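You operate a simulated robot arm through the tools that you are given. There is no shell and no other tool. Be economical: measure what you need, move in short steps, check, and stop when the job is done.

Carry out the task below with a simulated robot arm. There is one attempt and no reset: what you move stays moved.

JOB
Rub the stain off the folded jumper with the laundry stick.
Fine: work on the rubber mat; stick back in its holder; the jumper ends in the wash bowl.

Only the result counts: the job must be done as asked and must still hold three seconds after the hand-in. Knocking over, shifting, dropping, spilling or breaking anything else fails it.

ROBOT AND FRAMES
A 6-joint arm with a two-finger parallel gripper, fixed in place. Base frame: the origin is at the foot of the arm, x ahead of it, y to its left, z up; the work surface is at about z = 900. Lengths are in mm, angles in rad, forces in N, time in s.
With the tool pointing down near the work surface it reaches from about 240 to 640 mm from the base axis. Its first joint turns from -1.152 to 1.152 rad. Payload 2.7 kg.
The TCP is the grasp point between the finger pads, 23 mm short of the fingertips. In the tool frame z runs along the fingers and y along their closing line. Largest opening 94 mm; finger width 38, thickness 10; the body of the gripper, 54 by 96 mm, starts 39 mm behind the TCP.
Orientation is that of the tool frame in the base frame, as a unit quaternion [w, x, y, z]. With the fingers straight down and closing along the base's y, the tool's x points along the base's -x, its y along +y and its z along -z.

CONTROLS
- The arm moves only by the tool arm_command. Its argument "deltas" is a list of rows, each a list of 3 entries, a list of its own where there are three numbers: the shift along the base's x, y, z in mm, then the turn, a rotation vector about the base's x, y, z in rad, then the opening, from 0 (shut) to 1 (fully open). In form: [[[x, y, z], [ax, ay, az], fingers], ...]. A call has 1 to 10 rows; each row shifts and turns the commanded pose from where the row before left it. Rows are played at 5 a second. More than 50 mm and 0.15 rad between two rows, or a gripper value outside its range, and nothing of the call is played. Where a pose cannot be reached the arm comes as near as it can. A force on the tool above 40 N (or 10 N above the force at the start of the call, whichever is more), or a blocked arm, ends the call early, and 0.2 s more pass. The fingers move at their own pace (about 45 mm/s each) and stop on an object; they squeeze with about 43 N. The grip force told is the motor's: it shows also when the fingers shut on nothing. Time passes only in rows, and 0.2 s behind the last, so rows that do not move let the fingers close. The reply holds the time, the measured pose of the TCP, the force on the tool along the base axes, the opening and the grip force, in the units named above and with some noise.
- Cameras (640 x 400 px; columns grow to the right, rows downward): "scene" is fixed at [92.3, -452.6, 1400.1]; the picture's right is [0.54, -0.84, 0.00], its down [-0.50, -0.32, -0.80] and it looks along [0.67, 0.43, -0.60] (base axes); focal length 220 px, centre (320, 200). "wrist" rides on the gripper at [86, 16, -75] in the tool frame; the picture's right is [-0.18, 0.98, 0.00], its down [-0.58, -0.11, -0.81] and it looks along [-0.79, -0.15, 0.59] (tool axes); focal length 243 px, centre (320, 200). There is no depth. A picture from a camera that has moved, and an enlarged one, comes with that camera's place and axes in the base frame and with its lens.
- snapshot(camera): a new picture of that camera. The clock stands still meanwhile.
- inspect(camera, box): a new picture of the part [left, top, right, bottom] of that camera's present view, enlarged. The clock stands still meanwhile.
- sign_off(): hands the job in; it is judged then, once.

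Go step by step. Nothing tells you positions but the pictures and the camera data: compare them with the known pose of the tool, close in by small moves and look again before you grip or let go. The budget is 120 turns and 64 pictures, counting those below and the enlarged ones. Unless the task says otherwise, let go and move clear before handing in, and close with one line.

The tools are called by a JSON object that holds its "name" and its "arguments". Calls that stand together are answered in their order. arm_command: Moves the arm, as the interface text tells. Its arguments: {"type":"object","properties":{"deltas":{"type":"array","items":{"type":"array"}}},"required":["deltas"]} The other tools are called the same way: snapshot (camera) takes a picture; inspect (camera, box) takes an enlarged picture of a part of a camera's view; sign_off () hands the job in.

At the start:

```text
t: 0.0
tcp_pos: [333.6, 24.6, 1252.1]
orientation: [0.001, 0.0, 1.0, 0.0]
contact_force: [-0.1, -0.3, 0.3]
finger_gap: 94.1
grip_force: 0.0
```

scene: 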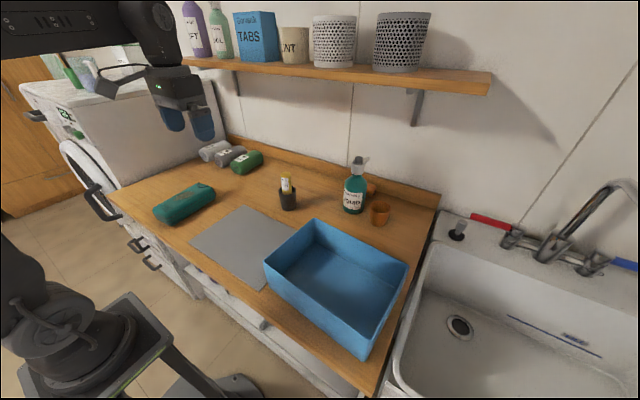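
wrist: 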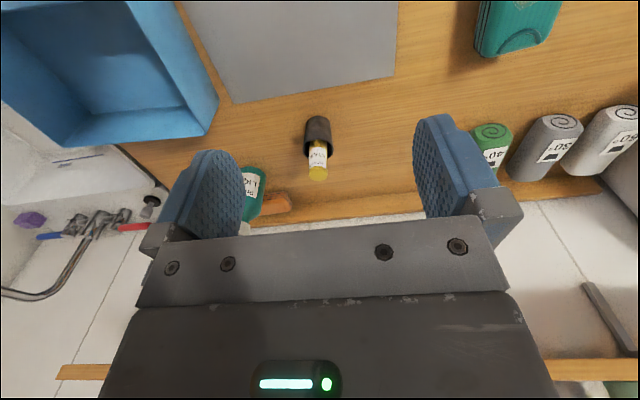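

I see a counter with a teal folded garment, a grey mat, a blue bowl, a stick in a dark holder and some labelled rolls. I'll look closer at the garment and the stick first.

{"name": "inspect", "arguments": {"camera": "scene", "box": [130, 130, 290, 230]}}

{"name": "inspect", "arguments": {"camera": "scene", "box": [250, 150, 410, 250]}}

{"name": "inspect", "arguments": {"camera": "wrist", "box": [240, 0, 640, 250]}}

```text
4.00 times, centred on (210, 180) of scene
camera zoom: at [92.3, -452.6, 1400.1], right [0.54, -0.84, 0.0], down [-0.5, -0.32, -0.8], along [0.67, 0.43, -0.6], focal length 879 px, centre (760, 280)
```

zoom: 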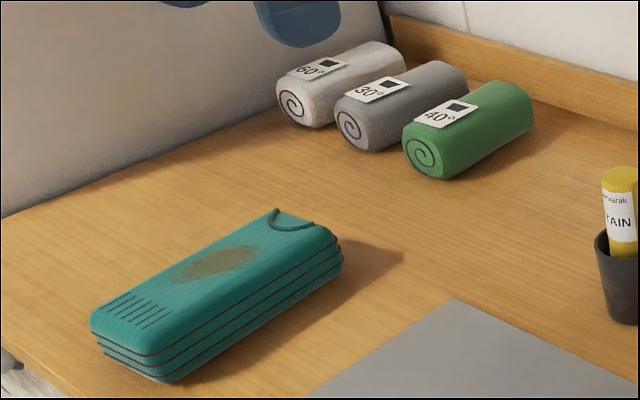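

```text
4.00 times, centred on (330, 200) of scene
camera zoom: at [92.3, -452.6, 1400.1], right [0.54, -0.84, 0.0], down [-0.5, -0.32, -0.8], along [0.67, 0.43, -0.6], focal length 879 px, centre (280, 200)
```

zoom: 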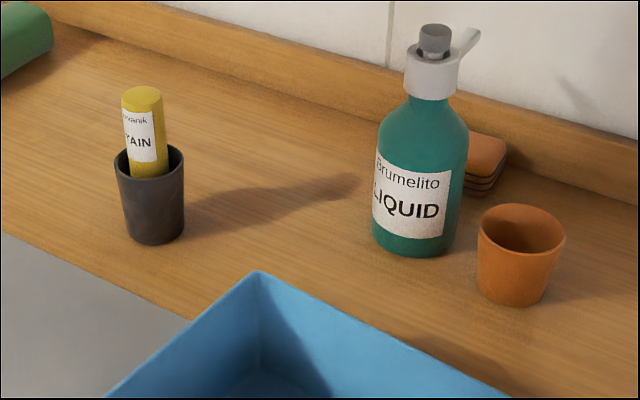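

```text
1.60 times, centred on (440, 125) of wrist
camera zoom: at [247.0, 41.8, 1326.4], right [0.18, 0.98, 0.0], down [0.58, -0.11, 0.81], along [0.79, -0.15, -0.59], focal length 388 px, centre (128, 320)
```

zoom: 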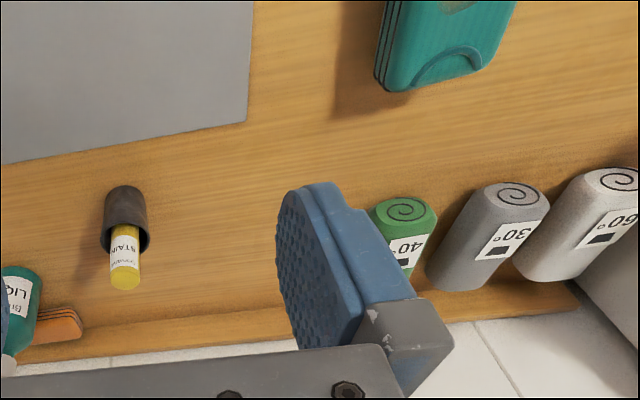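

The stain is on the top face of the jumper; it lies roughly along x near (350, 265). I'll tilt the wrist camera down to get a near top-down view for measuring.

{"name": "arm_command", "arguments": {"deltas": [[[0, 10, 0], [0, 0.15, 0], 1], [[0, 10, 0], [0, 0.15, 0], 1], [[0, 10, 0], [0, 0.15, 0], 1], [[0, 10, 0], [0, 0.15, 0], 1], [[0, 0, 0], [0, 0, 0], 1]]}}

{"name": "snapshot", "arguments": {"camera": "wrist"}}

```text
t: 1.2
tcp_pos: [315.1, 66.9, 1191.3]
orientation: [-0.294, 0.0, 0.956, 0.001]
contact_force: [0.5, 0.3, -0.9]
finger_gap: 94.3
grip_force: 0.2
out of reach, approached as far as the arm can: row 3, 4
```

```text
58 pictures are left
camera wrist: at [286.1, 82.6, 1301.8], right [0.15, 0.98, -0.1], down [0.93, -0.11, 0.34], along [0.32, -0.15, -0.94], focal length 243 px, centre (320, 200)
```

wrist: 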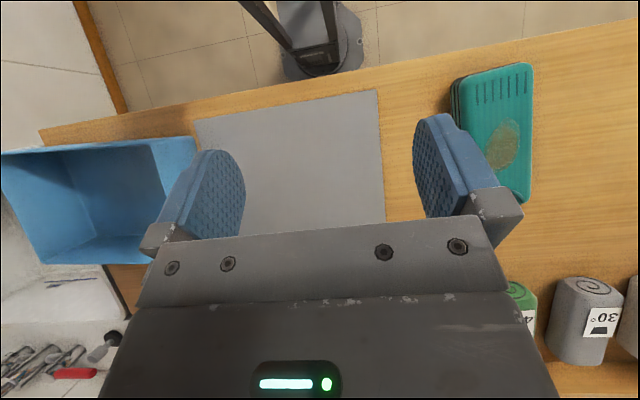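

The mat spans roughly x 260–477, y −164…128; the jumper is about 82 wide and 185 long around (357, 272). I move above it for a closer look.

{"name": "arm_command", "arguments": {"deltas": [[[17, 43, -20], [0, 0, 0], 1], [[17, 43, -20], [0, 0, 0], 1], [[17, 43, -20], [0, 0, 0], 1], [[17, 43, -20], [0, 0, 0], 1], [[16, 41, -20], [0, 0, 0], 1], [[0, 0, 0], [0, 0, 0], 1]]}}

{"name": "snapshot", "arguments": {"camera": "wrist"}}

```text
refused: row 1 steps farther than a row can; nothing moved
```

```text
57 pictures are left
camera wrist: at [286.1, 82.6, 1301.8], right [0.15, 0.98, -0.1], down [0.93, -0.11, 0.34], along [0.32, -0.15, -0.94], focal length 243 px, centre (320, 200)
```

wrist: 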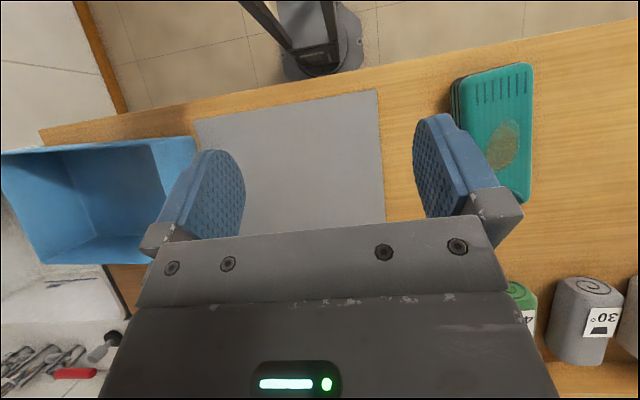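

The jumper is unchanged; one step was slightly too long, so I send shorter ones.

{"name": "arm_command", "arguments": {"deltas": [[[14, 36, -17], [0, 0, 0], 1], [[14, 36, -17], [0, 0, 0], 1], [[14, 36, -17], [0, 0, 0], 1], [[14, 36, -17], [0, 0, 0], 1], [[14, 36, -17], [0, 0, 0], 1], [[14, 33, -16], [0, 0, 0], 1], [[0, 0, 0], [0, 0, 0], 1]]}}

```text
t: 2.8
tcp_pos: [401.6, 279.3, 1091.3]
orientation: [-0.295, 0.0, 0.956, 0.0]
contact_force: [0.0, 0.7, -0.7]
finger_gap: 94.0
grip_force: 0.0
```

Arm is above the jumper as intended; now the picture.

{"name": "snapshot", "arguments": {"camera": "wrist"}}

```text
56 pictures are left
camera wrist: at [370.8, 295.8, 1201.6], right [0.15, 0.98, -0.1], down [0.93, -0.11, 0.34], along [0.32, -0.15, -0.94], focal length 243 px, centre (320, 200)
```

wrist: 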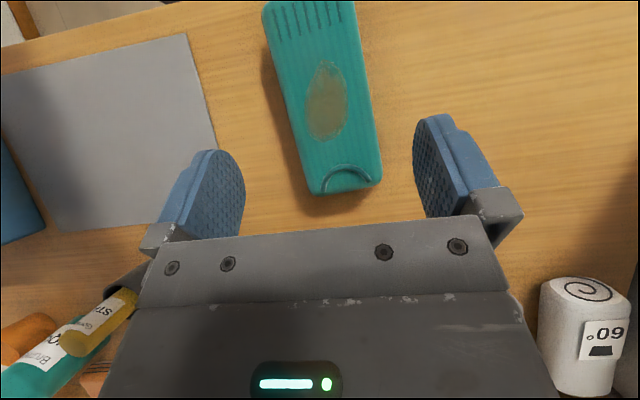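

Jumper centre is about (360, 276), yaw about +0.08, width about 80. I bring the tool upright above it, aligned with it.

{"name": "arm_command", "arguments": {"deltas": [[[-10, -1, -10], [0, -0.15, 0], 1], [[-10, -1, -10], [0, -0.15, 0], 1], [[-10, -1, -10], [0, -0.15, 0], 1], [[-11, 0, -10], [0, -0.149, 0], 1], [[0, 0, -10], [0, 0, 0.08], 1], [[0, 0, 0], [0, 0, 0], 1]]}}

{"name": "snapshot", "arguments": {"camera": "wrist"}}

{"name": "inspect", "arguments": {"camera": "scene", "box": [100, 100, 300, 225]}}

```text
t: 4.2
tcp_pos: [359.5, 275.3, 1041.5]
orientation: [0.001, -0.041, 0.999, 0.0]
contact_force: [1.1, -0.2, 0.1]
finger_gap: 94.1
grip_force: 0.0
```

```text
55 pictures are left
camera wrist: at [271.3, 285.5, 1115.9], right [0.1, 0.99, 0.0], down [0.59, -0.06, 0.81], along [0.8, -0.08, -0.59], focal length 243 px, centre (320, 200)
```

wrist: 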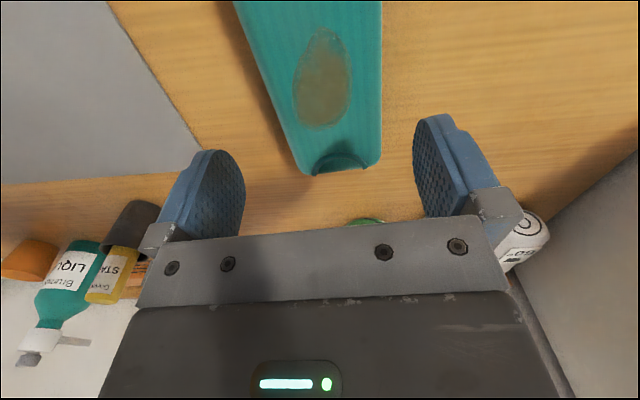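

```text
3.20 times, centred on (200, 162) of scene
camera zoom: at [92.3, -452.6, 1400.1], right [0.54, -0.84, 0.0], down [-0.5, -0.32, -0.8], along [0.67, 0.43, -0.6], focal length 703 px, centre (704, 320)
```

zoom: 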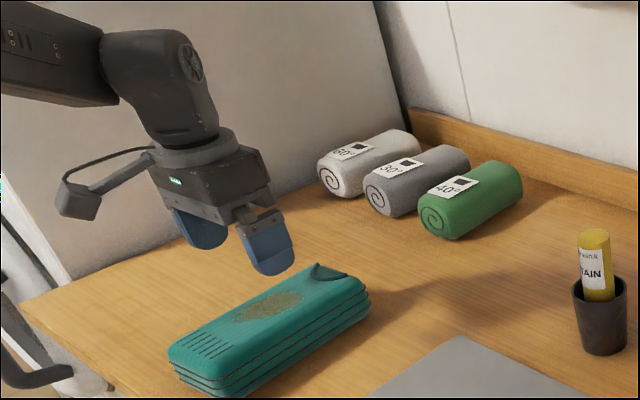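

The jumper's midline runs about 3 mm left of the tool, with slightly more yaw. I correct that and descend to just over its top.

{"name": "arm_command", "arguments": {"deltas": [[[0, 3, -25], [0, 0, 0.02], 1], [[0, 0, -25], [0, 0, 0], 1], [[0, 0, -20], [0, 0, 0], 1], [[0, 0, 0], [0, 0, 0], 1]]}}

{"name": "inspect", "arguments": {"camera": "scene", "box": [140, 130, 268, 210]}}

{"name": "snapshot", "arguments": {"camera": "wrist"}}

```text
t: 5.2
tcp_pos: [359.0, 279.2, 971.1]
orientation: [0.0, -0.05, 0.999, 0.001]
contact_force: [1.6, -0.1, 0.5]
finger_gap: 94.0
grip_force: 0.0
```

```text
5.00 times, centred on (204, 170) of scene
camera zoom: at [92.3, -452.6, 1400.1], right [0.54, -0.84, 0.0], down [-0.5, -0.32, -0.8], along [0.67, 0.43, -0.6], focal length 1098 px, centre (900, 350)
```

zoom: 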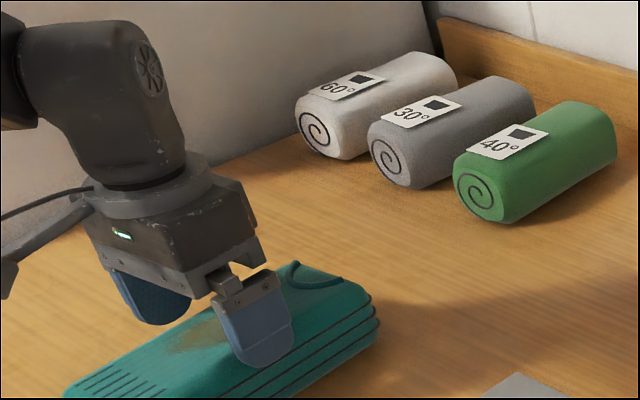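

```text
52 pictures are left
camera wrist: at [271.1, 287.0, 1046.0], right [0.09, 1.0, 0.0], down [0.59, -0.05, 0.81], along [0.8, -0.07, -0.59], focal length 243 px, centre (320, 200)
```

wrist: 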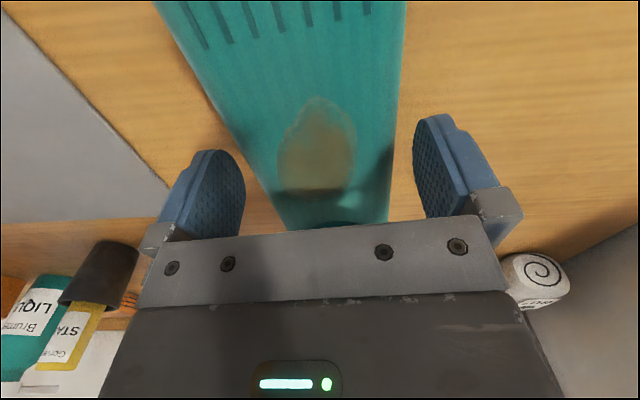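

The jumper's middle at this x seems to be about 276–277. I shift 2.5 mm right and descend in small steps, watching the force.

{"name": "arm_command", "arguments": {"deltas": [[[0, -2.5, 0], [0, 0, 0], 1], [[0, 0, -8], [0, 0, 0], 1], [[0, 0, -8], [0, 0, 0], 1], [[0, 0, -8], [0, 0, 0], 1], [[0, 0, 0], [0, 0, 0], 1]]}}

{"name": "inspect", "arguments": {"camera": "scene", "box": [140, 150, 236, 210]}}

{"name": "snapshot", "arguments": {"camera": "wrist"}}

```text
t: 6.4
tcp_pos: [357.8, 276.7, 947.6]
orientation: [0.001, -0.049, 0.999, 0.0]
contact_force: [0.9, -0.2, 0.1]
finger_gap: 93.9
grip_force: 0.1
```

```text
6.67 times, centred on (188, 180) of scene
camera zoom: at [92.3, -452.6, 1400.1], right [0.54, -0.84, 0.0], down [-0.5, -0.32, -0.8], along [0.67, 0.43, -0.6], focal length 1464 px, centre (1200, 333)
```

zoom: 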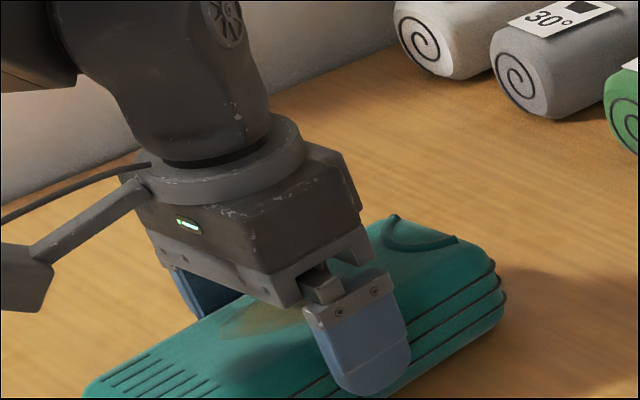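

```text
50 pictures are left
camera wrist: at [271.1, 284.2, 1022.0], right [0.09, 1.0, 0.0], down [0.59, -0.05, 0.81], along [0.8, -0.07, -0.59], focal length 243 px, centre (320, 200)
```

wrist: 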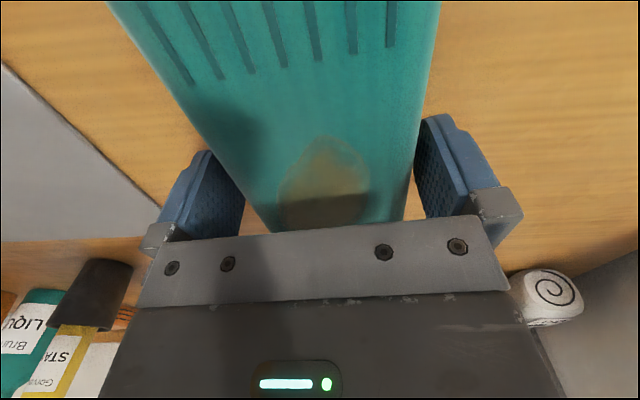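

The fingers straddle the jumper without contact. I lower 14 mm more and close.

{"name": "arm_command", "arguments": {"deltas": [[[0, 0, -7], [0, 0, 0], 1], [[0, 0, -7], [0, 0, 0], 1], [[0, 0, 0], [0, 0, 0], 0], [[0, 0, 0], [0, 0, 0], 0], [[0, 0, 0], [0, 0, 0], 0], [[0, 0, 0], [0, 0, 0], 0]]}}

```text
t: 7.8
tcp_pos: [357.3, 277.3, 933.1]
orientation: [0.0, -0.049, 0.999, 0.001]
contact_force: [-1.3, 1.5, -0.2]
finger_gap: 83.8
grip_force: 43.0
```

Gripped at 84 mm. I lift it and check that it comes along.

{"name": "arm_command", "arguments": {"deltas": [[[0, 0, 15], [0, 0, 0], 0], [[0, 0, 25], [0, 0, 0], 0], [[0, 0, 30], [0, 0, 0], 0], [[0, 0, 0], [0, 0, 0], 0]]}}

{"name": "snapshot", "arguments": {"camera": "scene"}}

```text
t: 8.8
tcp_pos: [359.2, 277.0, 1003.3]
orientation: [-0.001, -0.05, 0.999, 0.0]
contact_force: [0.2, 0.5, -3.5]
finger_gap: 83.6
grip_force: 43.1
```

```text
49 pictures are left
```

scene: 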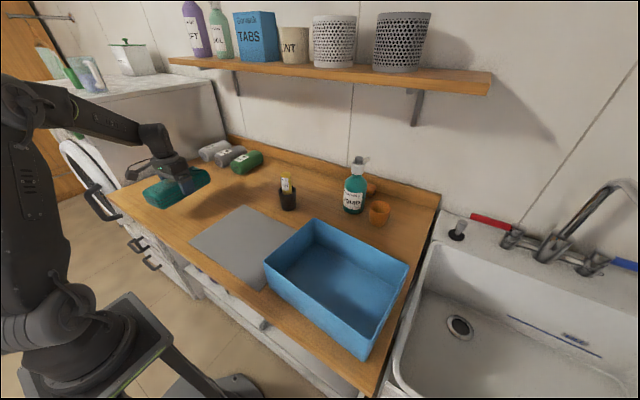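

The jumper is held level. I carry it to above the mat at about (366, 5), turning it square.

{"name": "arm_command", "arguments": {"deltas": [[[1, -40, 0], [0, 0, -0.02], 0], [[1, -40, 0], [0, 0, -0.02], 0], [[1, -40, 0], [0, 0, -0.02], 0], [[1, -40, 0], [0, 0, -0.02], 0], [[1, -40, 0], [0, 0, -0.02], 0], [[1, -40, 0], [0, 0, 0], 0], [[0, -32, 0], [0, 0, 0], 0], [[0, 0, -25], [0, 0, 0], 0], [[0, 0, 0], [0, 0, 0], 0]]}}

{"name": "snapshot", "arguments": {"camera": "scene"}}

{"name": "snapshot", "arguments": {"camera": "wrist"}}

```text
t: 10.8
tcp_pos: [364.6, 5.2, 977.4]
orientation: [0.0, 0.0, 1.0, 0.001]
contact_force: [-0.8, 0.2, -3.0]
finger_gap: 83.8
grip_force: 43.0
```

```text
48 pictures are left
```

scene: 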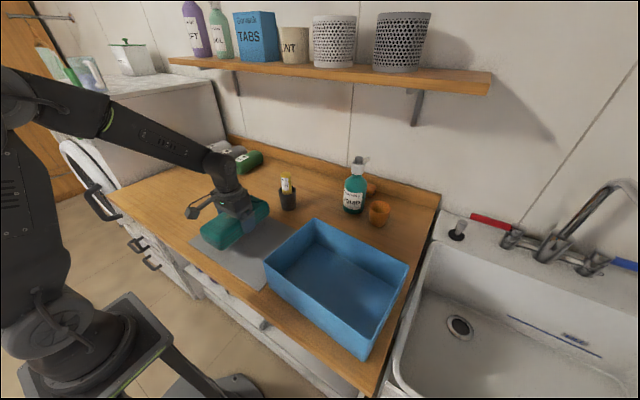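

```text
47 pictures are left
camera wrist: at [278.4, 21.1, 1051.9], right [0.18, 0.98, 0.0], down [0.58, -0.11, 0.81], along [0.79, -0.15, -0.59], focal length 243 px, centre (320, 200)
```

wrist: 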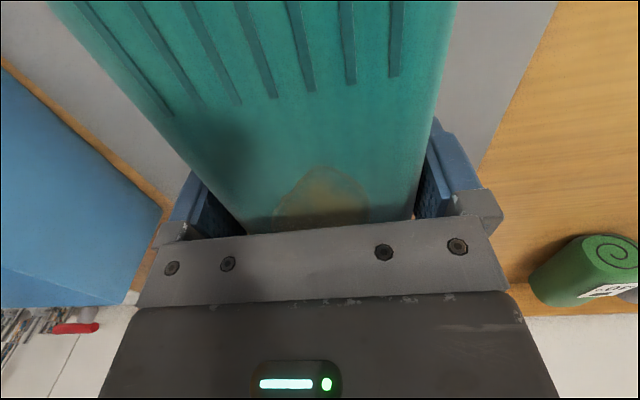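

It hangs above the mat with margin on the left and right. I lower it gently until it rests.

{"name": "arm_command", "arguments": {"deltas": [[[0, 0, -20], [0, 0, 0], 0], [[0, 0, -15], [0, 0, 0], 0], [[0, 0, -4], [0, 0, 0], 0], [[0, 0, -3], [0, 0, 0], 0], [[0, 0, 0], [0, 0, 0], 0]]}}

{"name": "inspect", "arguments": {"camera": "scene", "box": [170, 170, 330, 270]}}

```text
t: 12.0
tcp_pos: [364.7, 4.3, 937.0]
orientation: [0.002, 0.0, 1.0, 0.001]
contact_force: [-10.1, 0.3, 35.9]
finger_gap: 83.8
grip_force: 43.0
```

```text
4.00 times, centred on (250, 220) of scene
camera zoom: at [91.7, -452.6, 1400.2], right [0.54, -0.84, 0.0], down [-0.5, -0.32, -0.8], along [0.67, 0.43, -0.6], focal length 879 px, centre (600, 120)
```

zoom: 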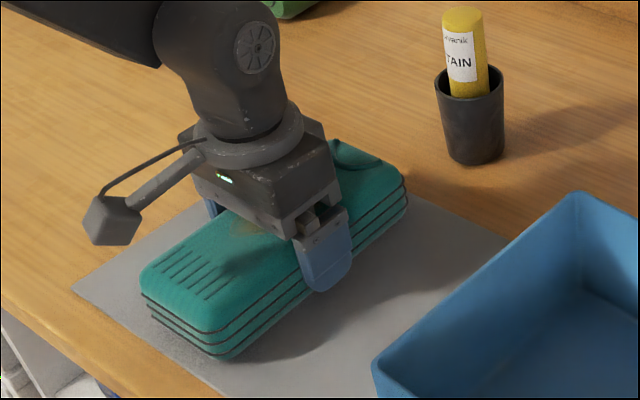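

It rests on the mat with some pressure. I relax 2 mm, open, and rise straight up.

{"name": "arm_command", "arguments": {"deltas": [[[0, 0, 2], [0, 0, 0], 0], [[0, 0, 0], [0, 0, 0], 1], [[0, 0, 0], [0, 0, 0], 1], [[0, 0, 15], [0, 0, 0], 1], [[0, 0, 25], [0, 0, 0], 1], [[0, 0, 40], [0, 0, 0], 1], [[0, 0, 40], [0, 0, 0], 1], [[0, 0, 40], [0, 0, 0], 1], [[0, 0, 0], [0, 0, 0], 1]]}}

{"name": "snapshot", "arguments": {"camera": "scene"}}

{"name": "snapshot", "arguments": {"camera": "wrist"}}

```text
t: 14.0
tcp_pos: [362.7, 3.7, 1100.5]
orientation: [-0.001, 0.0, 1.0, 0.0]
contact_force: [-0.5, -0.7, 0.0]
finger_gap: 93.8
grip_force: 0.1
```

```text
45 pictures are left
```

scene: 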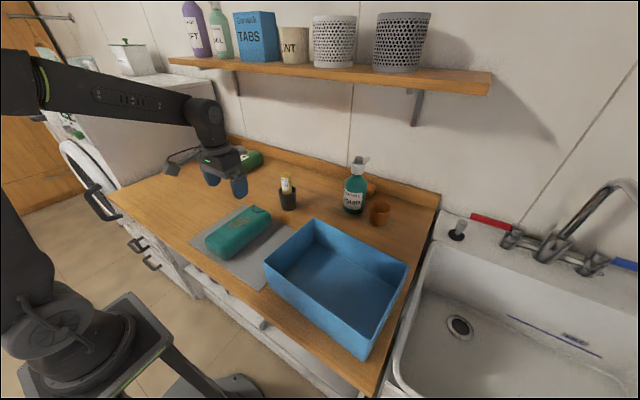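

```text
44 pictures are left
camera wrist: at [277.5, 20.1, 1173.5], right [0.18, 0.98, 0.0], down [0.58, -0.11, 0.81], along [0.79, -0.15, -0.59], focal length 243 px, centre (320, 200)
```

wrist: 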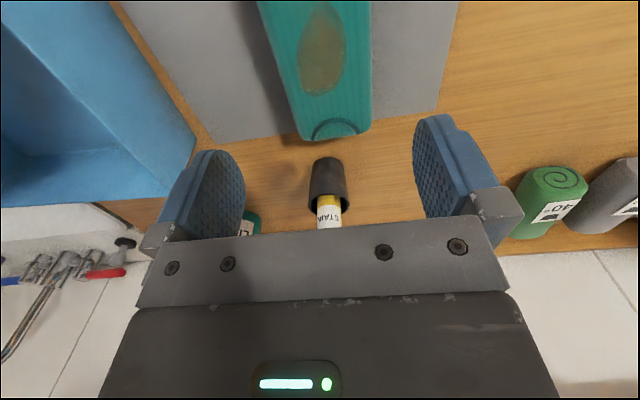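

The jumper lies on the mat, stain centre about (370, 3). The stick stands near (551, −25), its top about z 1038, holder rim about 974; I move above it.

{"name": "arm_command", "arguments": {"deltas": [[[40, -6, 5], [0, 0, 0], 1], [[40, -6, 5], [0, 0, 0], 1], [[40, -6, 0], [0, 0, 0], 1], [[30, -5, 0], [0, 0, 0], 1], [[20, -5, 0], [0, 0, 0], 1], [[0, 0, 0], [0, 0, 0], 1]]}}

{"name": "snapshot", "arguments": {"camera": "wrist"}}

{"name": "inspect", "arguments": {"camera": "scene", "box": [210, 110, 370, 210]}}

```text
t: 15.4
tcp_pos: [533.7, -23.6, 1108.1]
orientation: [0.0, 0.001, 1.0, 0.0]
contact_force: [-0.1, 0.0, -0.3]
finger_gap: 94.1
grip_force: 0.1
```

```text
43 pictures are left
camera wrist: at [448.0, -7.4, 1182.7], right [0.18, 0.98, 0.0], down [0.58, -0.11, 0.81], along [0.79, -0.15, -0.59], focal length 243 px, centre (320, 200)
```

wrist: 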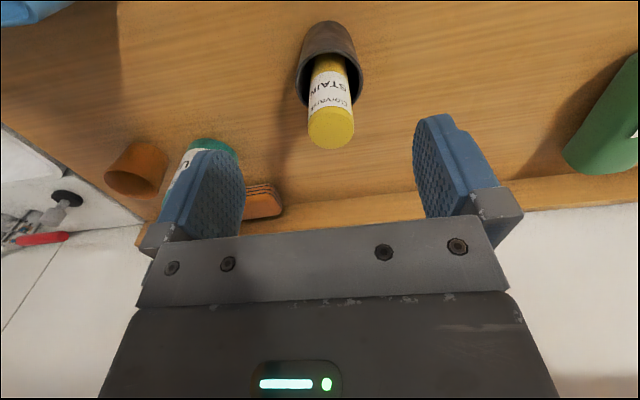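

```text
4.00 times, centred on (290, 160) of scene
camera zoom: at [92.3, -452.6, 1400.1], right [0.54, -0.84, 0.0], down [-0.5, -0.32, -0.8], along [0.67, 0.43, -0.6], focal length 879 px, centre (440, 360)
```

zoom: 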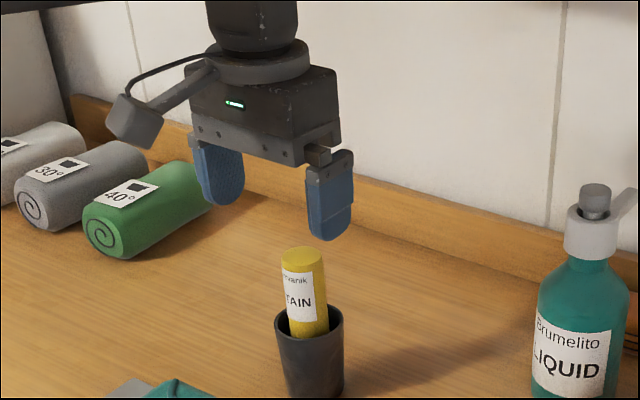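

The stick stands upright with its top centre at about (556, −21, 1040). I centre over it and descend to grip its exposed part.

{"name": "arm_command", "arguments": {"deltas": [[[21, 2, 0], [0, 0, 0], 1], [[0, 0, -25], [0, 0, 0], 1], [[0, 0, -25], [0, 0, 0], 1], [[0, 0, -20], [0, 0, 0], 1], [[0, 0, 0], [0, 0, 0], 1]]}}

{"name": "snapshot", "arguments": {"camera": "wrist"}}

{"name": "inspect", "arguments": {"camera": "scene", "box": [240, 140, 336, 200]}}

```text
t: 16.6
tcp_pos: [555.4, -21.9, 1039.4]
orientation: [0.0, 0.0, 1.0, 0.0]
contact_force: [0.0, 0.5, 0.6]
finger_gap: 93.8
grip_force: 0.0
```

```text
41 pictures are left
camera wrist: at [469.5, -5.6, 1112.9], right [0.18, 0.98, 0.0], down [0.58, -0.11, 0.81], along [0.79, -0.15, -0.59], focal length 243 px, centre (320, 200)
```

wrist: 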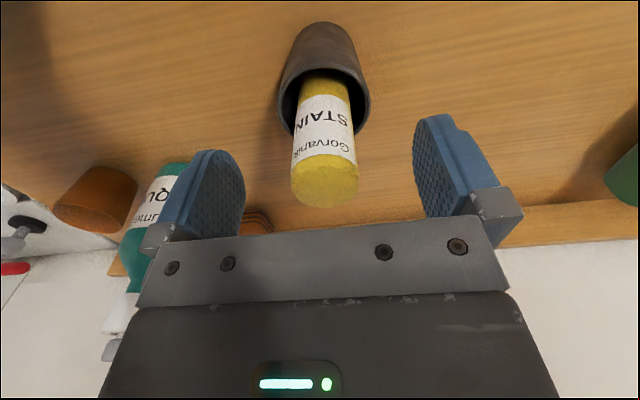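

```text
6.67 times, centred on (288, 170) of scene
camera zoom: at [92.3, -452.6, 1400.1], right [0.54, -0.84, 0.0], down [-0.5, -0.32, -0.8], along [0.67, 0.43, -0.6], focal length 1464 px, centre (533, 400)
```

zoom: 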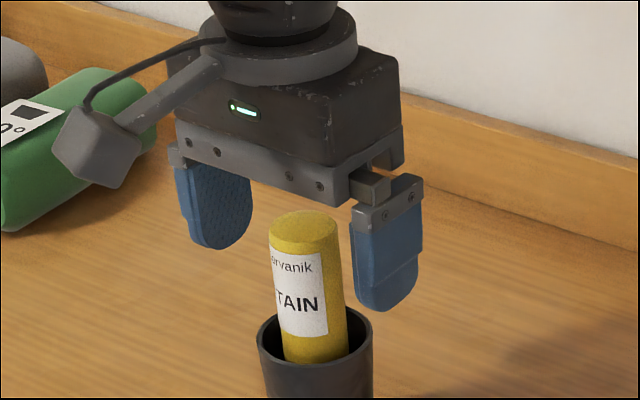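

The stick is centred between the fingers. I descend to z about 1015 and close.

{"name": "arm_command", "arguments": {"deltas": [[[0, 1, -12], [0, 0, 0], 1], [[0, 0, -11], [0, 0, 0], 1], [[0, 0, 0], [0, 0, 0], 0], [[0, 0, 0], [0, 0, 0], 0], [[0, 0, 0], [0, 0, 0], 0], [[0, 0, 0], [0, 0, 0], 0], [[0, 0, 0], [0, 0, 0], 0]]}}

{"name": "snapshot", "arguments": {"camera": "wrist"}}

{"name": "inspect", "arguments": {"camera": "scene", "box": [240, 150, 336, 210]}}

```text
t: 18.2
tcp_pos: [556.9, -20.7, 1015.5]
orientation: [-0.001, -0.001, 1.0, 0.0]
contact_force: [0.8, -0.4, -0.4]
finger_gap: 32.7
grip_force: 43.0
```

```text
39 pictures are left
camera wrist: at [469.5, -4.4, 1090.0], right [0.18, 0.98, 0.0], down [0.58, -0.11, 0.81], along [0.79, -0.15, -0.59], focal length 243 px, centre (320, 200)
```

wrist: 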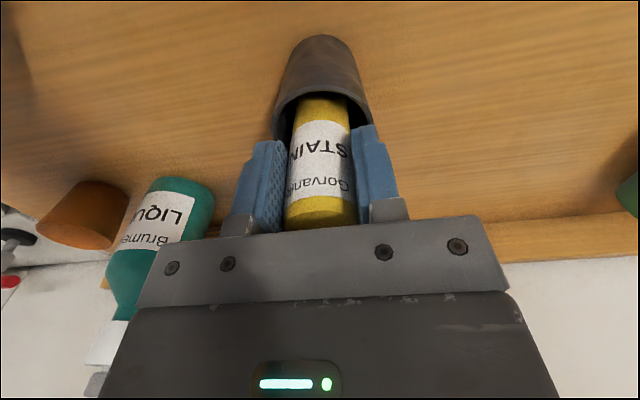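

```text
6.67 times, centred on (288, 180) of scene
camera zoom: at [92.3, -452.6, 1400.1], right [0.54, -0.84, 0.0], down [-0.5, -0.32, -0.8], along [0.67, 0.43, -0.6], focal length 1464 px, centre (533, 333)
```

zoom: 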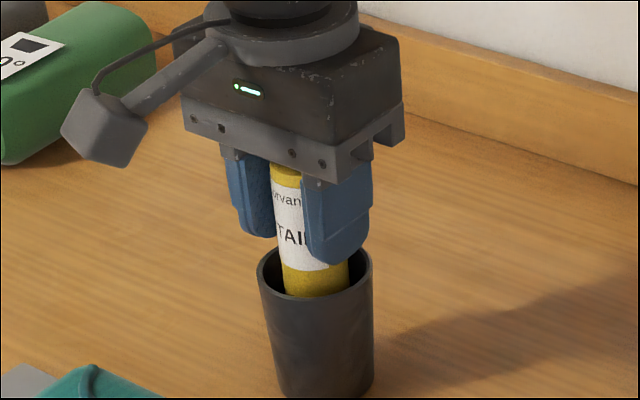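

Stick gripped (32.7 mm); the grip pose to remember is (556, −21, 1015.5). I lift straight up.

{"name": "arm_command", "arguments": {"deltas": [[[0, 0, 15], [0, 0, 0], 0], [[0, 0, 25], [0, 0, 0], 0], [[0, 0, 30], [0, 0, 0], 0], [[0, 0, 30], [0, 0, 0], 0], [[0, 0, 0], [0, 0, 0], 0]]}}

{"name": "inspect", "arguments": {"camera": "scene", "box": [210, 110, 370, 210]}}

{"name": "snapshot", "arguments": {"camera": "wrist"}}

```text
t: 19.4
tcp_pos: [555.9, -20.3, 1116.7]
orientation: [0.0, 0.0, 1.0, 0.0]
contact_force: [-0.4, -0.4, -1.2]
finger_gap: 33.1
grip_force: 43.4
```

```text
4.00 times, centred on (290, 160) of scene
camera zoom: at [92.3, -452.6, 1400.1], right [0.54, -0.84, 0.0], down [-0.5, -0.32, -0.8], along [0.67, 0.43, -0.6], focal length 879 px, centre (440, 360)
```

zoom: 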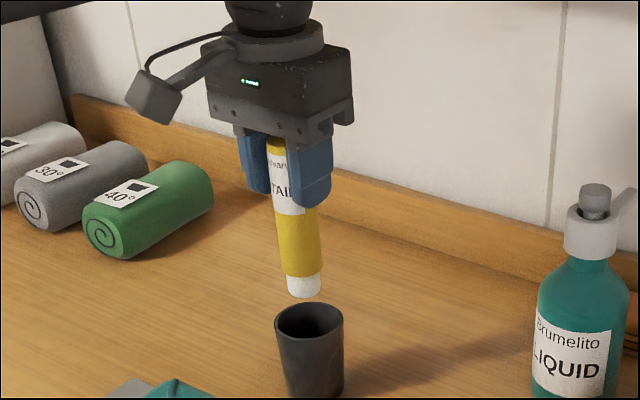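

```text
36 pictures are left
camera wrist: at [469.3, -3.4, 1190.5], right [0.18, 0.98, 0.0], down [0.58, -0.11, 0.81], along [0.79, -0.15, -0.59], focal length 243 px, centre (320, 200)
```

wrist: 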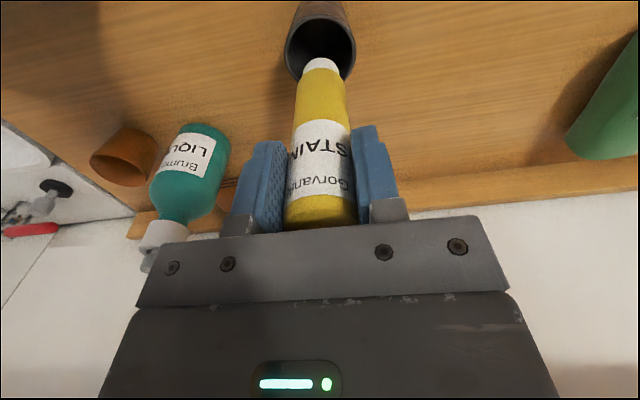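

The stick has a white rubbing tip, about 113 mm below the TCP. I carry it over the stain.

{"name": "arm_command", "arguments": {"deltas": [[[-20, 3, 5], [0, 0, 0], 0], [[-40, 5, 0], [0, 0, 0], 0], [[-40, 5, 0], [0, 0, 0], 0], [[-45, 5, 0], [0, 0, 0], 0], [[-41, 5, 0], [0, 0, 0], 0], [[0, 0, -25], [0, 0, 0], 0], [[0, 0, -15], [0, 0, 0], 0], [[0, 0, 0], [0, 0, 0], 0]]}}

{"name": "snapshot", "arguments": {"camera": "wrist"}}

{"name": "inspect", "arguments": {"camera": "scene", "box": [180, 160, 308, 240]}}

```text
t: 21.2
tcp_pos: [368.6, 1.6, 1080.4]
orientation: [0.0, 0.0, 1.0, 0.002]
contact_force: [0.7, 1.0, 0.0]
finger_gap: 32.9
grip_force: 43.3
```

```text
35 pictures are left
camera wrist: at [283.0, 19.0, 1154.2], right [0.18, 0.98, 0.0], down [0.58, -0.11, 0.81], along [0.79, -0.15, -0.59], focal length 243 px, centre (320, 200)
```

wrist: 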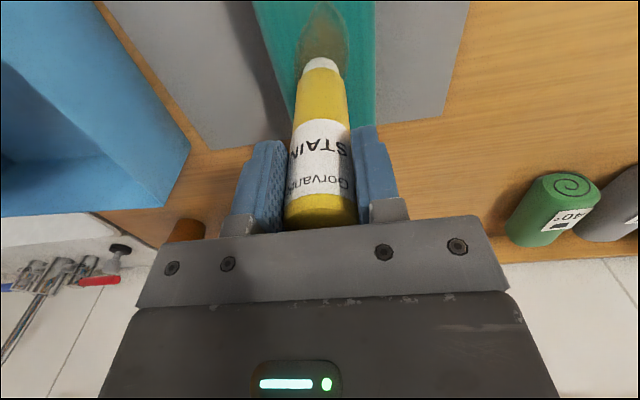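

```text
5.00 times, centred on (244, 200) of scene
camera zoom: at [92.3, -452.6, 1400.1], right [0.54, -0.84, 0.0], down [-0.5, -0.32, -0.8], along [0.67, 0.43, -0.6], focal length 1098 px, centre (700, 200)
```

zoom: 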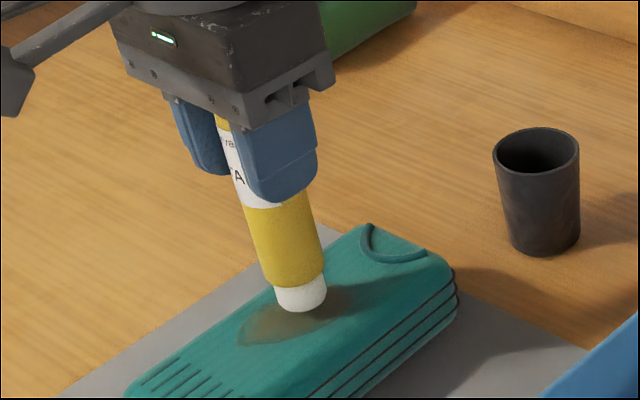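

The tip hovers over the stain. I descend in small steps to find contact.

{"name": "arm_command", "arguments": {"deltas": [[[0, 0, -5], [0, 0, 0], 0], [[0, 0, -4], [0, 0, 0], 0], [[0, 0, -2], [0, 0, 0], 0], [[0, 0, 0], [0, 0, 0], 0]]}}

```text
t: 22.2
tcp_pos: [369.1, 2.8, 1072.1]
orientation: [0.002, 0.0, 1.0, -0.001]
contact_force: [-4.8, 0.9, 27.3]
finger_gap: 32.7
grip_force: 42.5
```

Contact at z about 1073 with 27 N. I ease to a lighter pressure and start short strokes along the stain.

{"name": "arm_command", "arguments": {"deltas": [[[0, 0, 1.5], [0, 0, 0], 0], [[10, 0, 0], [0, 0, 0], 0], [[10, 0, 0], [0, 0, 0], 0], [[-10, 0, 0], [0, 0, 0], 0], [[-10, 0, 0], [0, 0, 0], 0], [[-10, 0, 0], [0, 0, 0], 0], [[-10, 0, 0], [0, 0, 0], 0], [[10, 0, 0], [0, 0, 0], 0], [[10, 0, 0], [0, 0, 0], 0]]}}

{"name": "inspect", "arguments": {"camera": "scene", "box": [180, 160, 308, 240]}}

```text
t: 24.2
tcp_pos: [370.2, 2.4, 1070.3]
orientation: [0.0, 0.002, 1.0, 0.0]
contact_force: [-0.6, 0.2, -1.1]
finger_gap: 32.9
grip_force: 43.0
```

```text
5.00 times, centred on (244, 200) of scene
camera zoom: at [92.3, -452.6, 1400.1], right [0.54, -0.84, 0.0], down [-0.5, -0.32, -0.8], along [0.67, 0.43, -0.6], focal length 1098 px, centre (700, 200)
```

zoom: 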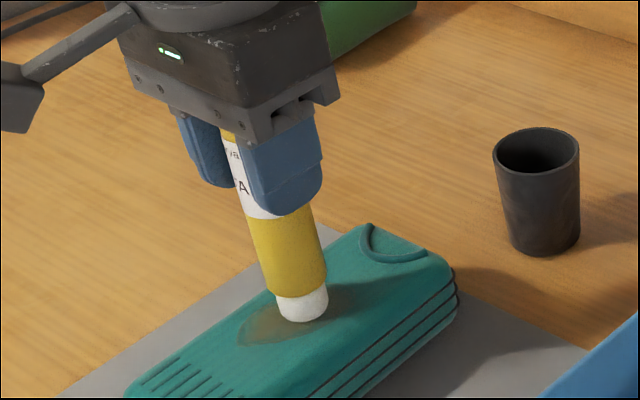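

The stain looks a bit fainter, but there is no pressure now. I press slightly lower again and check.

{"name": "arm_command", "arguments": {"deltas": [[[0, 0, -1.2], [0, 0, 0], 0], [[0, 0, 0], [0, 0, 0], 0]]}}

```text
t: 24.8
tcp_pos: [369.9, 2.0, 1069.9]
orientation: [0.001, 0.0, 1.0, 0.0]
contact_force: [-1.7, 0.5, 6.9]
finger_gap: 33.0
grip_force: 42.7
```

About 7 N now. I stroke along the stain.

{"name": "arm_command", "arguments": {"deltas": [[[10, 0, 0], [0, 0, 0], 0], [[10, 0, 0], [0, 0, 0], 0], [[-10, 0, 0], [0, 0, 0], 0], [[-10, 0, 0], [0, 0, 0], 0], [[-10, 0, 0], [0, 0, 0], 0], [[-10, 0, 0], [0, 0, 0], 0], [[-8, 0, 0], [0, 0, 0], 0], [[8, 0, 0], [0, 0, 0], 0]]}}

{"name": "inspect", "arguments": {"camera": "scene", "box": [180, 160, 308, 240]}}

```text
t: 26.6
tcp_pos: [348.5, 2.6, 1069.0]
orientation: [0.0, 0.0, 1.0, 0.0]
contact_force: [-0.9, 0.0, -1.3]
finger_gap: 33.0
grip_force: 42.8
```

```text
5.00 times, centred on (244, 200) of scene
camera zoom: at [92.3, -452.6, 1400.1], right [0.54, -0.84, 0.0], down [-0.5, -0.32, -0.8], along [0.67, 0.43, -0.6], focal length 1098 px, centre (700, 200)
```

zoom: 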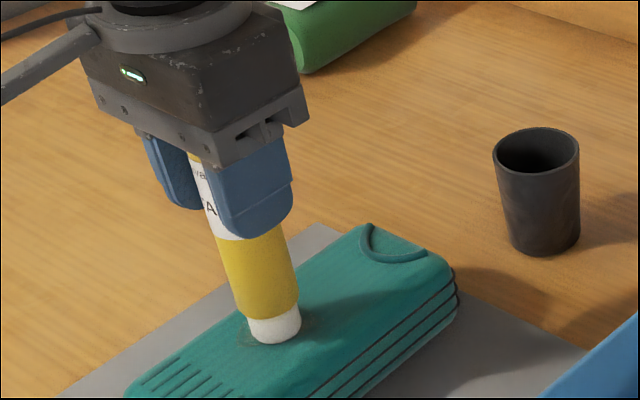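

Much of the stain is gone. I lift the stick to see what remains.

{"name": "arm_command", "arguments": {"deltas": [[[0, 0, 20], [0, 0, 0], 0], [[0, 30, 20], [0, 0, 0], 0], [[0, 40, 0], [0, 0, 0], 0], [[0, 30, 0], [0, 0, 0], 0], [[0, 0, 0], [0, 0, 0], 0]]}}

{"name": "inspect", "arguments": {"camera": "scene", "box": [180, 180, 308, 260]}}

{"name": "snapshot", "arguments": {"camera": "wrist"}}

```text
t: 27.8
tcp_pos: [349.6, 103.6, 1110.3]
orientation: [0.001, 0.002, 1.0, 0.001]
contact_force: [-0.5, -0.4, -0.6]
finger_gap: 32.9
grip_force: 43.7
```

```text
5.00 times, centred on (244, 220) of scene
camera zoom: at [92.3, -452.6, 1400.1], right [0.54, -0.84, 0.0], down [-0.5, -0.32, -0.8], along [0.67, 0.43, -0.6], focal length 1098 px, centre (700, 100)
```

zoom: 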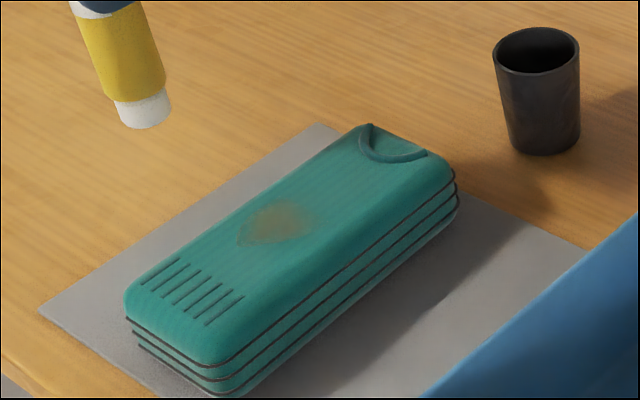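

```text
30 pictures are left
camera wrist: at [263.0, 119.7, 1185.1], right [0.19, 0.98, 0.0], down [0.58, -0.11, 0.81], along [0.79, -0.15, -0.59], focal length 243 px, centre (320, 200)
```

wrist: 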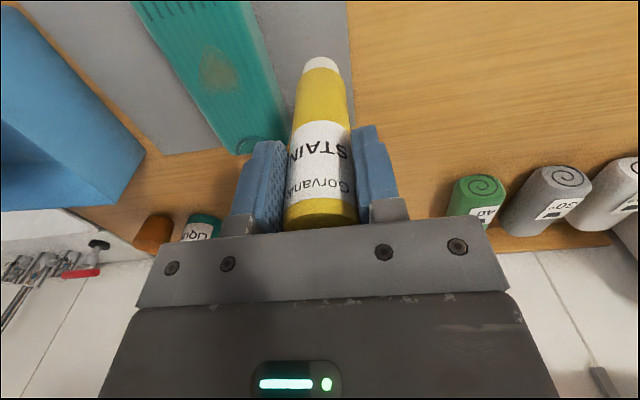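

A reduced spot remains around (353, 7), about 35 mm across. I return over it and make contact again.

{"name": "arm_command", "arguments": {"deltas": [[[2, -40, 0], [0, 0, 0], 0], [[2, -40, 0], [0, 0, 0], 0], [[0, -14, -15], [0, 0, 0], 0], [[0, 0, -18], [0, 0, 0], 0], [[0, 0, -5], [0, 0, 0], 0], [[0, 0, -2.5], [0, 0, 0], 0], [[0, 0, 0], [0, 0, 0], 0]]}}

```text
t: 29.4
tcp_pos: [354.1, 8.3, 1069.6]
orientation: [0.001, 0.0, 1.0, 0.0]
contact_force: [-3.9, -2.4, 13.1]
finger_gap: 32.7
grip_force: 42.6
```

13 N of contact. I zigzag over the remaining spot, sinking slightly to keep the pressure.

{"name": "arm_command", "arguments": {"deltas": [[[10, 0, -0.3], [0, 0, 0], 0], [[5, 5, -0.2], [0, 0, 0], 0], [[-10, 2, -0.2], [0, 0, 0], 0], [[-10, 0, -0.2], [0, 0, 0], 0], [[-8, 0, -0.2], [0, 0, 0], 0], [[10, 4, -0.2], [0, 0, 0], 0], [[10, 0, -0.2], [0, 0, 0], 0], [[-10, -11, 0], [0, 0, 0], 0], [[-8, 0, 0], [0, 0, 0], 0]]}}

{"name": "inspect", "arguments": {"camera": "scene", "box": [180, 180, 308, 260]}}

```text
t: 31.4
tcp_pos: [344.4, 8.5, 1068.5]
orientation: [0.001, 0.0, 1.0, 0.001]
contact_force: [3.8, -0.2, 9.2]
finger_gap: 32.8
grip_force: 43.3
```

```text
5.00 times, centred on (244, 220) of scene
camera zoom: at [92.3, -452.6, 1400.1], right [0.54, -0.84, 0.0], down [-0.5, -0.32, -0.8], along [0.67, 0.43, -0.6], focal length 1098 px, centre (700, 100)
```

zoom: 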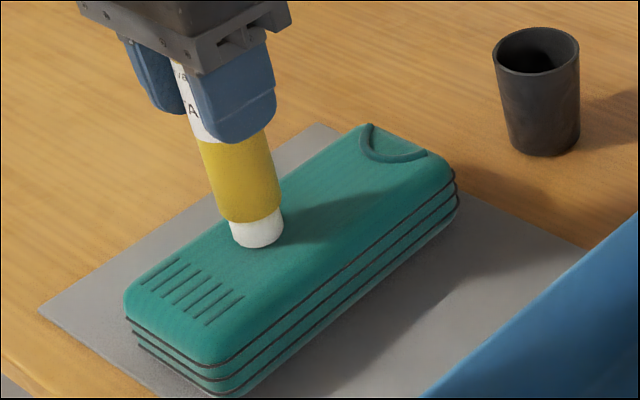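

The spot seems gone. A few more strokes cover the other side and the far end, then I lift and check.

{"name": "arm_command", "arguments": {"deltas": [[[-6, -6, 0], [0, 0, 0], 0], [[10, -4, 0], [0, 0, 0], 0], [[10, 0, 0], [0, 0, 0], 0], [[10, 0, 0], [0, 0, 0], 0], [[10, 4, 0], [0, 0, 0], 0], [[10, 5, 0], [0, 0, 0], 0], [[-10, 6, 0], [0, 0, 0], 0], [[-10, 0, 0], [0, 0, 0], 0], [[-10, 0, 0], [0, 0, 0], 0], [[-12, 0, 0], [0, 0, 0], 0]]}}

{"name": "arm_command", "arguments": {"deltas": [[[0, 0, 20], [0, 0, 0], 0], [[0, 30, 22], [0, 0, 0], 0], [[0, 40, 0], [0, 0, 0], 0], [[0, 30, 0], [0, 0, 0], 0], [[0, 0, 0], [0, 0, 0], 0]]}}

{"name": "inspect", "arguments": {"camera": "scene", "box": [190, 190, 286, 250]}}

{"name": "inspect", "arguments": {"camera": "wrist", "box": [110, 0, 366, 160]}}

```text
t: 33.6
tcp_pos: [343.9, 14.4, 1068.0]
orientation: [0.0, 0.0, 1.0, 0.0]
contact_force: [-0.7, 0.1, -0.2]
finger_gap: 32.9
grip_force: 43.0
```

```text
t: 34.8
tcp_pos: [345.2, 113.9, 1108.9]
orientation: [-0.001, 0.001, 1.0, 0.001]
contact_force: [0.1, 0.3, -1.3]
finger_gap: 33.0
grip_force: 42.9
```

```text
6.67 times, centred on (238, 220) of scene
camera zoom: at [92.3, -452.6, 1400.1], right [0.54, -0.84, 0.0], down [-0.5, -0.32, -0.8], along [0.67, 0.43, -0.6], focal length 1464 px, centre (867, 67)
```

zoom: 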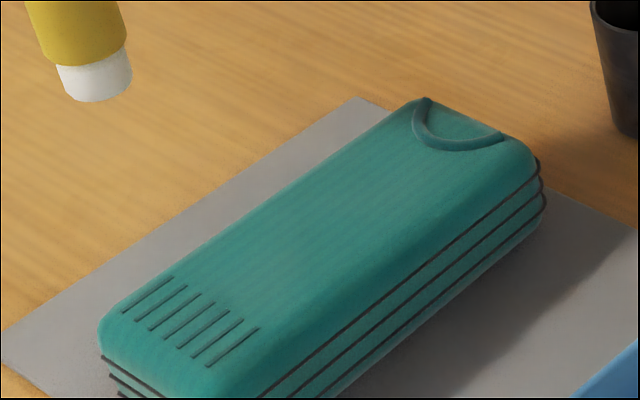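

```text
2.50 times, centred on (238, 80) of wrist
camera zoom: at [258.5, 130.4, 1184.4], right [0.18, 0.98, 0.0], down [0.58, -0.11, 0.81], along [0.79, -0.15, -0.59], focal length 606 px, centre (525, 500)
```

zoom: 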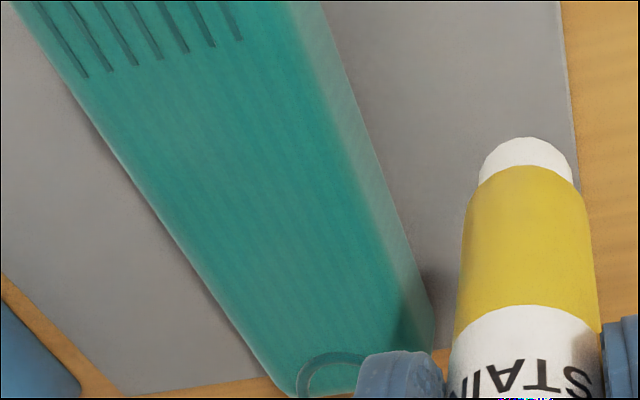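

The stain is gone. I carry the stick back to above the holder.

{"name": "arm_command", "arguments": {"deltas": [[[35, -22, 8], [0, 0, 0], 0], [[35, -22, 8], [0, 0, 0], 0], [[35, -22, 0], [0, 0, 0], 0], [[35, -23, 0], [0, 0, 0], 0], [[35, -23, 0], [0, 0, 0], 0], [[36, -23, 0], [0, 0, 0], 0], [[0, 0, 0], [0, 0, 0], 0]]}}

{"name": "snapshot", "arguments": {"camera": "wrist"}}

{"name": "inspect", "arguments": {"camera": "scene", "box": [210, 110, 370, 210]}}

```text
t: 36.4
tcp_pos: [558.1, -20.9, 1126.0]
orientation: [-0.001, 0.0, 1.0, 0.0]
contact_force: [0.2, 0.6, -0.9]
finger_gap: 32.9
grip_force: 43.7
```

```text
26 pictures are left
camera wrist: at [471.3, -4.4, 1199.7], right [0.18, 0.98, 0.0], down [0.58, -0.11, 0.81], along [0.79, -0.15, -0.59], focal length 243 px, centre (320, 200)
```

wrist: 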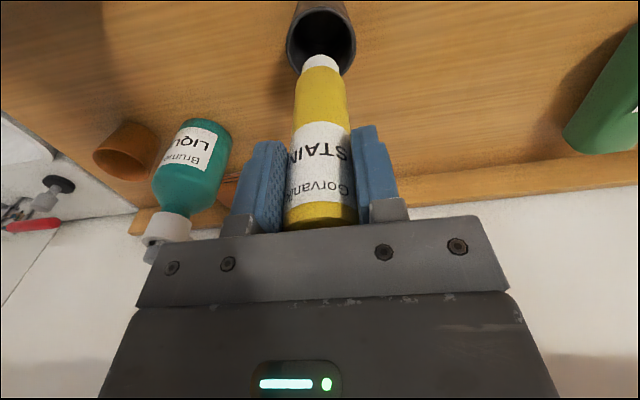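

```text
4.00 times, centred on (290, 160) of scene
camera zoom: at [92.3, -452.6, 1400.1], right [0.54, -0.84, 0.0], down [-0.5, -0.32, -0.8], along [0.67, 0.43, -0.6], focal length 879 px, centre (440, 360)
```

zoom: 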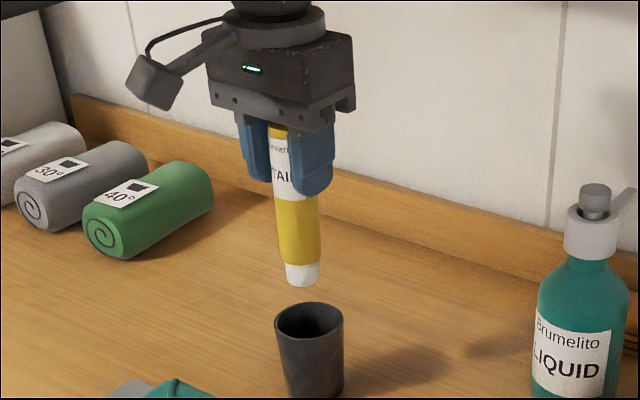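

The holder is where it was and the stick is over it. I lower it in, stopping short of the bottom.

{"name": "arm_command", "arguments": {"deltas": [[[-1, 0, -30], [0, 0, 0], 0], [[0, 0, -30], [0, 0, 0], 0], [[0, 0, -30], [0, 0, 0], 0], [[0, 0, -19], [0, 0, 0], 0], [[0, 0, 0], [0, 0, 0], 0]]}}

{"name": "inspect", "arguments": {"camera": "scene", "box": [240, 150, 336, 210]}}

```text
t: 37.6
tcp_pos: [555.1, -22.0, 1016.6]
orientation: [-0.001, 0.0, 1.0, 0.001]
contact_force: [-0.3, 0.6, -0.4]
finger_gap: 32.8
grip_force: 43.0
```

```text
6.67 times, centred on (288, 180) of scene
camera zoom: at [92.3, -452.6, 1400.1], right [0.54, -0.84, 0.0], down [-0.5, -0.32, -0.8], along [0.67, 0.43, -0.6], focal length 1464 px, centre (533, 333)
```

zoom: 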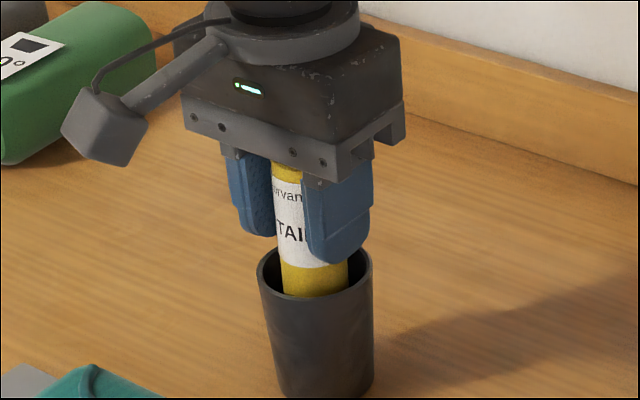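

It goes in cleanly, with no contact yet. I lower in small steps to the bottom.

{"name": "arm_command", "arguments": {"deltas": [[[0, 0, -2], [0, 0, 0], 0], [[0, 0, -1.5], [0, 0, 0], 0], [[0, 0, 0], [0, 0, 0], 0]]}}

```text
t: 38.4
tcp_pos: [555.1, -22.5, 1015.5]
orientation: [0.001, 0.0, 1.0, -0.001]
contact_force: [-0.6, 1.1, 9.8]
finger_gap: 33.0
grip_force: 42.9
```

Contact with the bottom (10 N). I ease slightly, open and rise.

{"name": "arm_command", "arguments": {"deltas": [[[0, 0, 0.7], [0, 0, 0], 0], [[0, 0, 0], [0, 0, 0], 0.5], [[0, 0, 0], [0, 0, 0], 1], [[0, 0, 0], [0, 0, 0], 1], [[0, 0, 0], [0, 0, 0], 1], [[0, 0, 20], [0, 0, 0], 1], [[0, 0, 40], [0, 0, 0], 1], [[0, 0, 40], [0, 0, 0], 1], [[0, 0, 0], [0, 0, 0], 1]]}}

{"name": "inspect", "arguments": {"camera": "scene", "box": [180, 140, 340, 240]}}

```text
t: 40.4
tcp_pos: [554.5, -22.0, 1114.7]
orientation: [-0.001, 0.001, 1.0, -0.001]
contact_force: [-0.3, 0.6, 0.3]
finger_gap: 94.2
grip_force: 0.0
```

```text
4.00 times, centred on (260, 190) of scene
camera zoom: at [92.3, -452.6, 1400.1], right [0.54, -0.84, 0.0], down [-0.5, -0.32, -0.8], along [0.67, 0.43, -0.6], focal length 879 px, centre (560, 240)
```

zoom: 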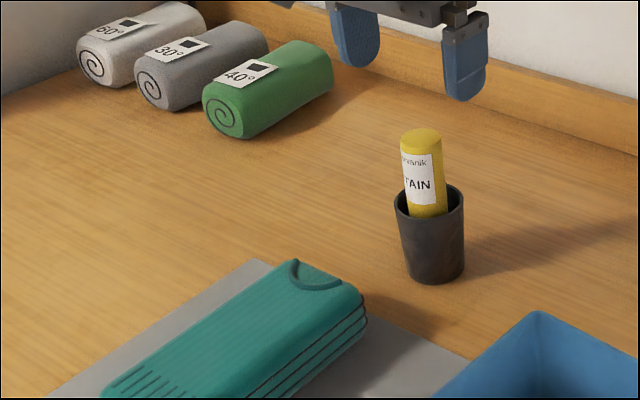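

The stick is back in its holder. Now I move to a tilted view over the jumper and bowl to measure both.

{"name": "arm_command", "arguments": {"deltas": [[[-30, -10, 15], [0, 0, 0], 1], [[-40, -15, 15], [0, 0.15, 0], 1], [[-40, -15, 10], [0, 0.15, 0], 1], [[-30, -20, 0], [0, 0.15, 0], 1], [[-20, -20, 0], [0, 0.1, 0], 1], [[0, 0, 0], [0, 0, 0], 1]]}}

{"name": "snapshot", "arguments": {"camera": "wrist"}}

```text
t: 41.8
tcp_pos: [393.2, -101.0, 1153.6]
orientation: [-0.272, 0.0, 0.962, 0.0]
contact_force: [0.5, 0.0, 0.5]
finger_gap: 93.6
grip_force: 0.1
```

```text
22 pictures are left
camera wrist: at [358.9, -85.4, 1262.6], right [0.16, 0.98, -0.1], down [0.92, -0.11, 0.38], along [0.37, -0.15, -0.92], focal length 243 px, centre (320, 200)
```

wrist: 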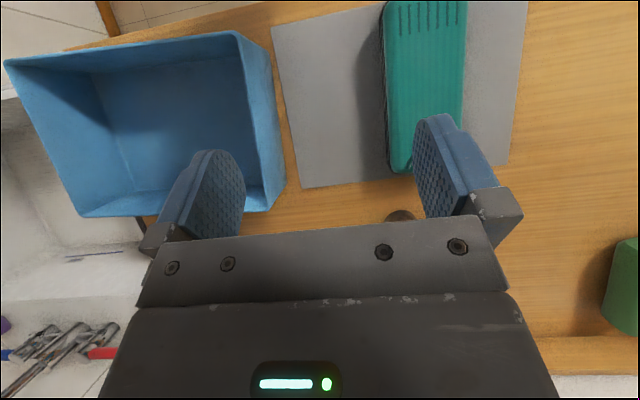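

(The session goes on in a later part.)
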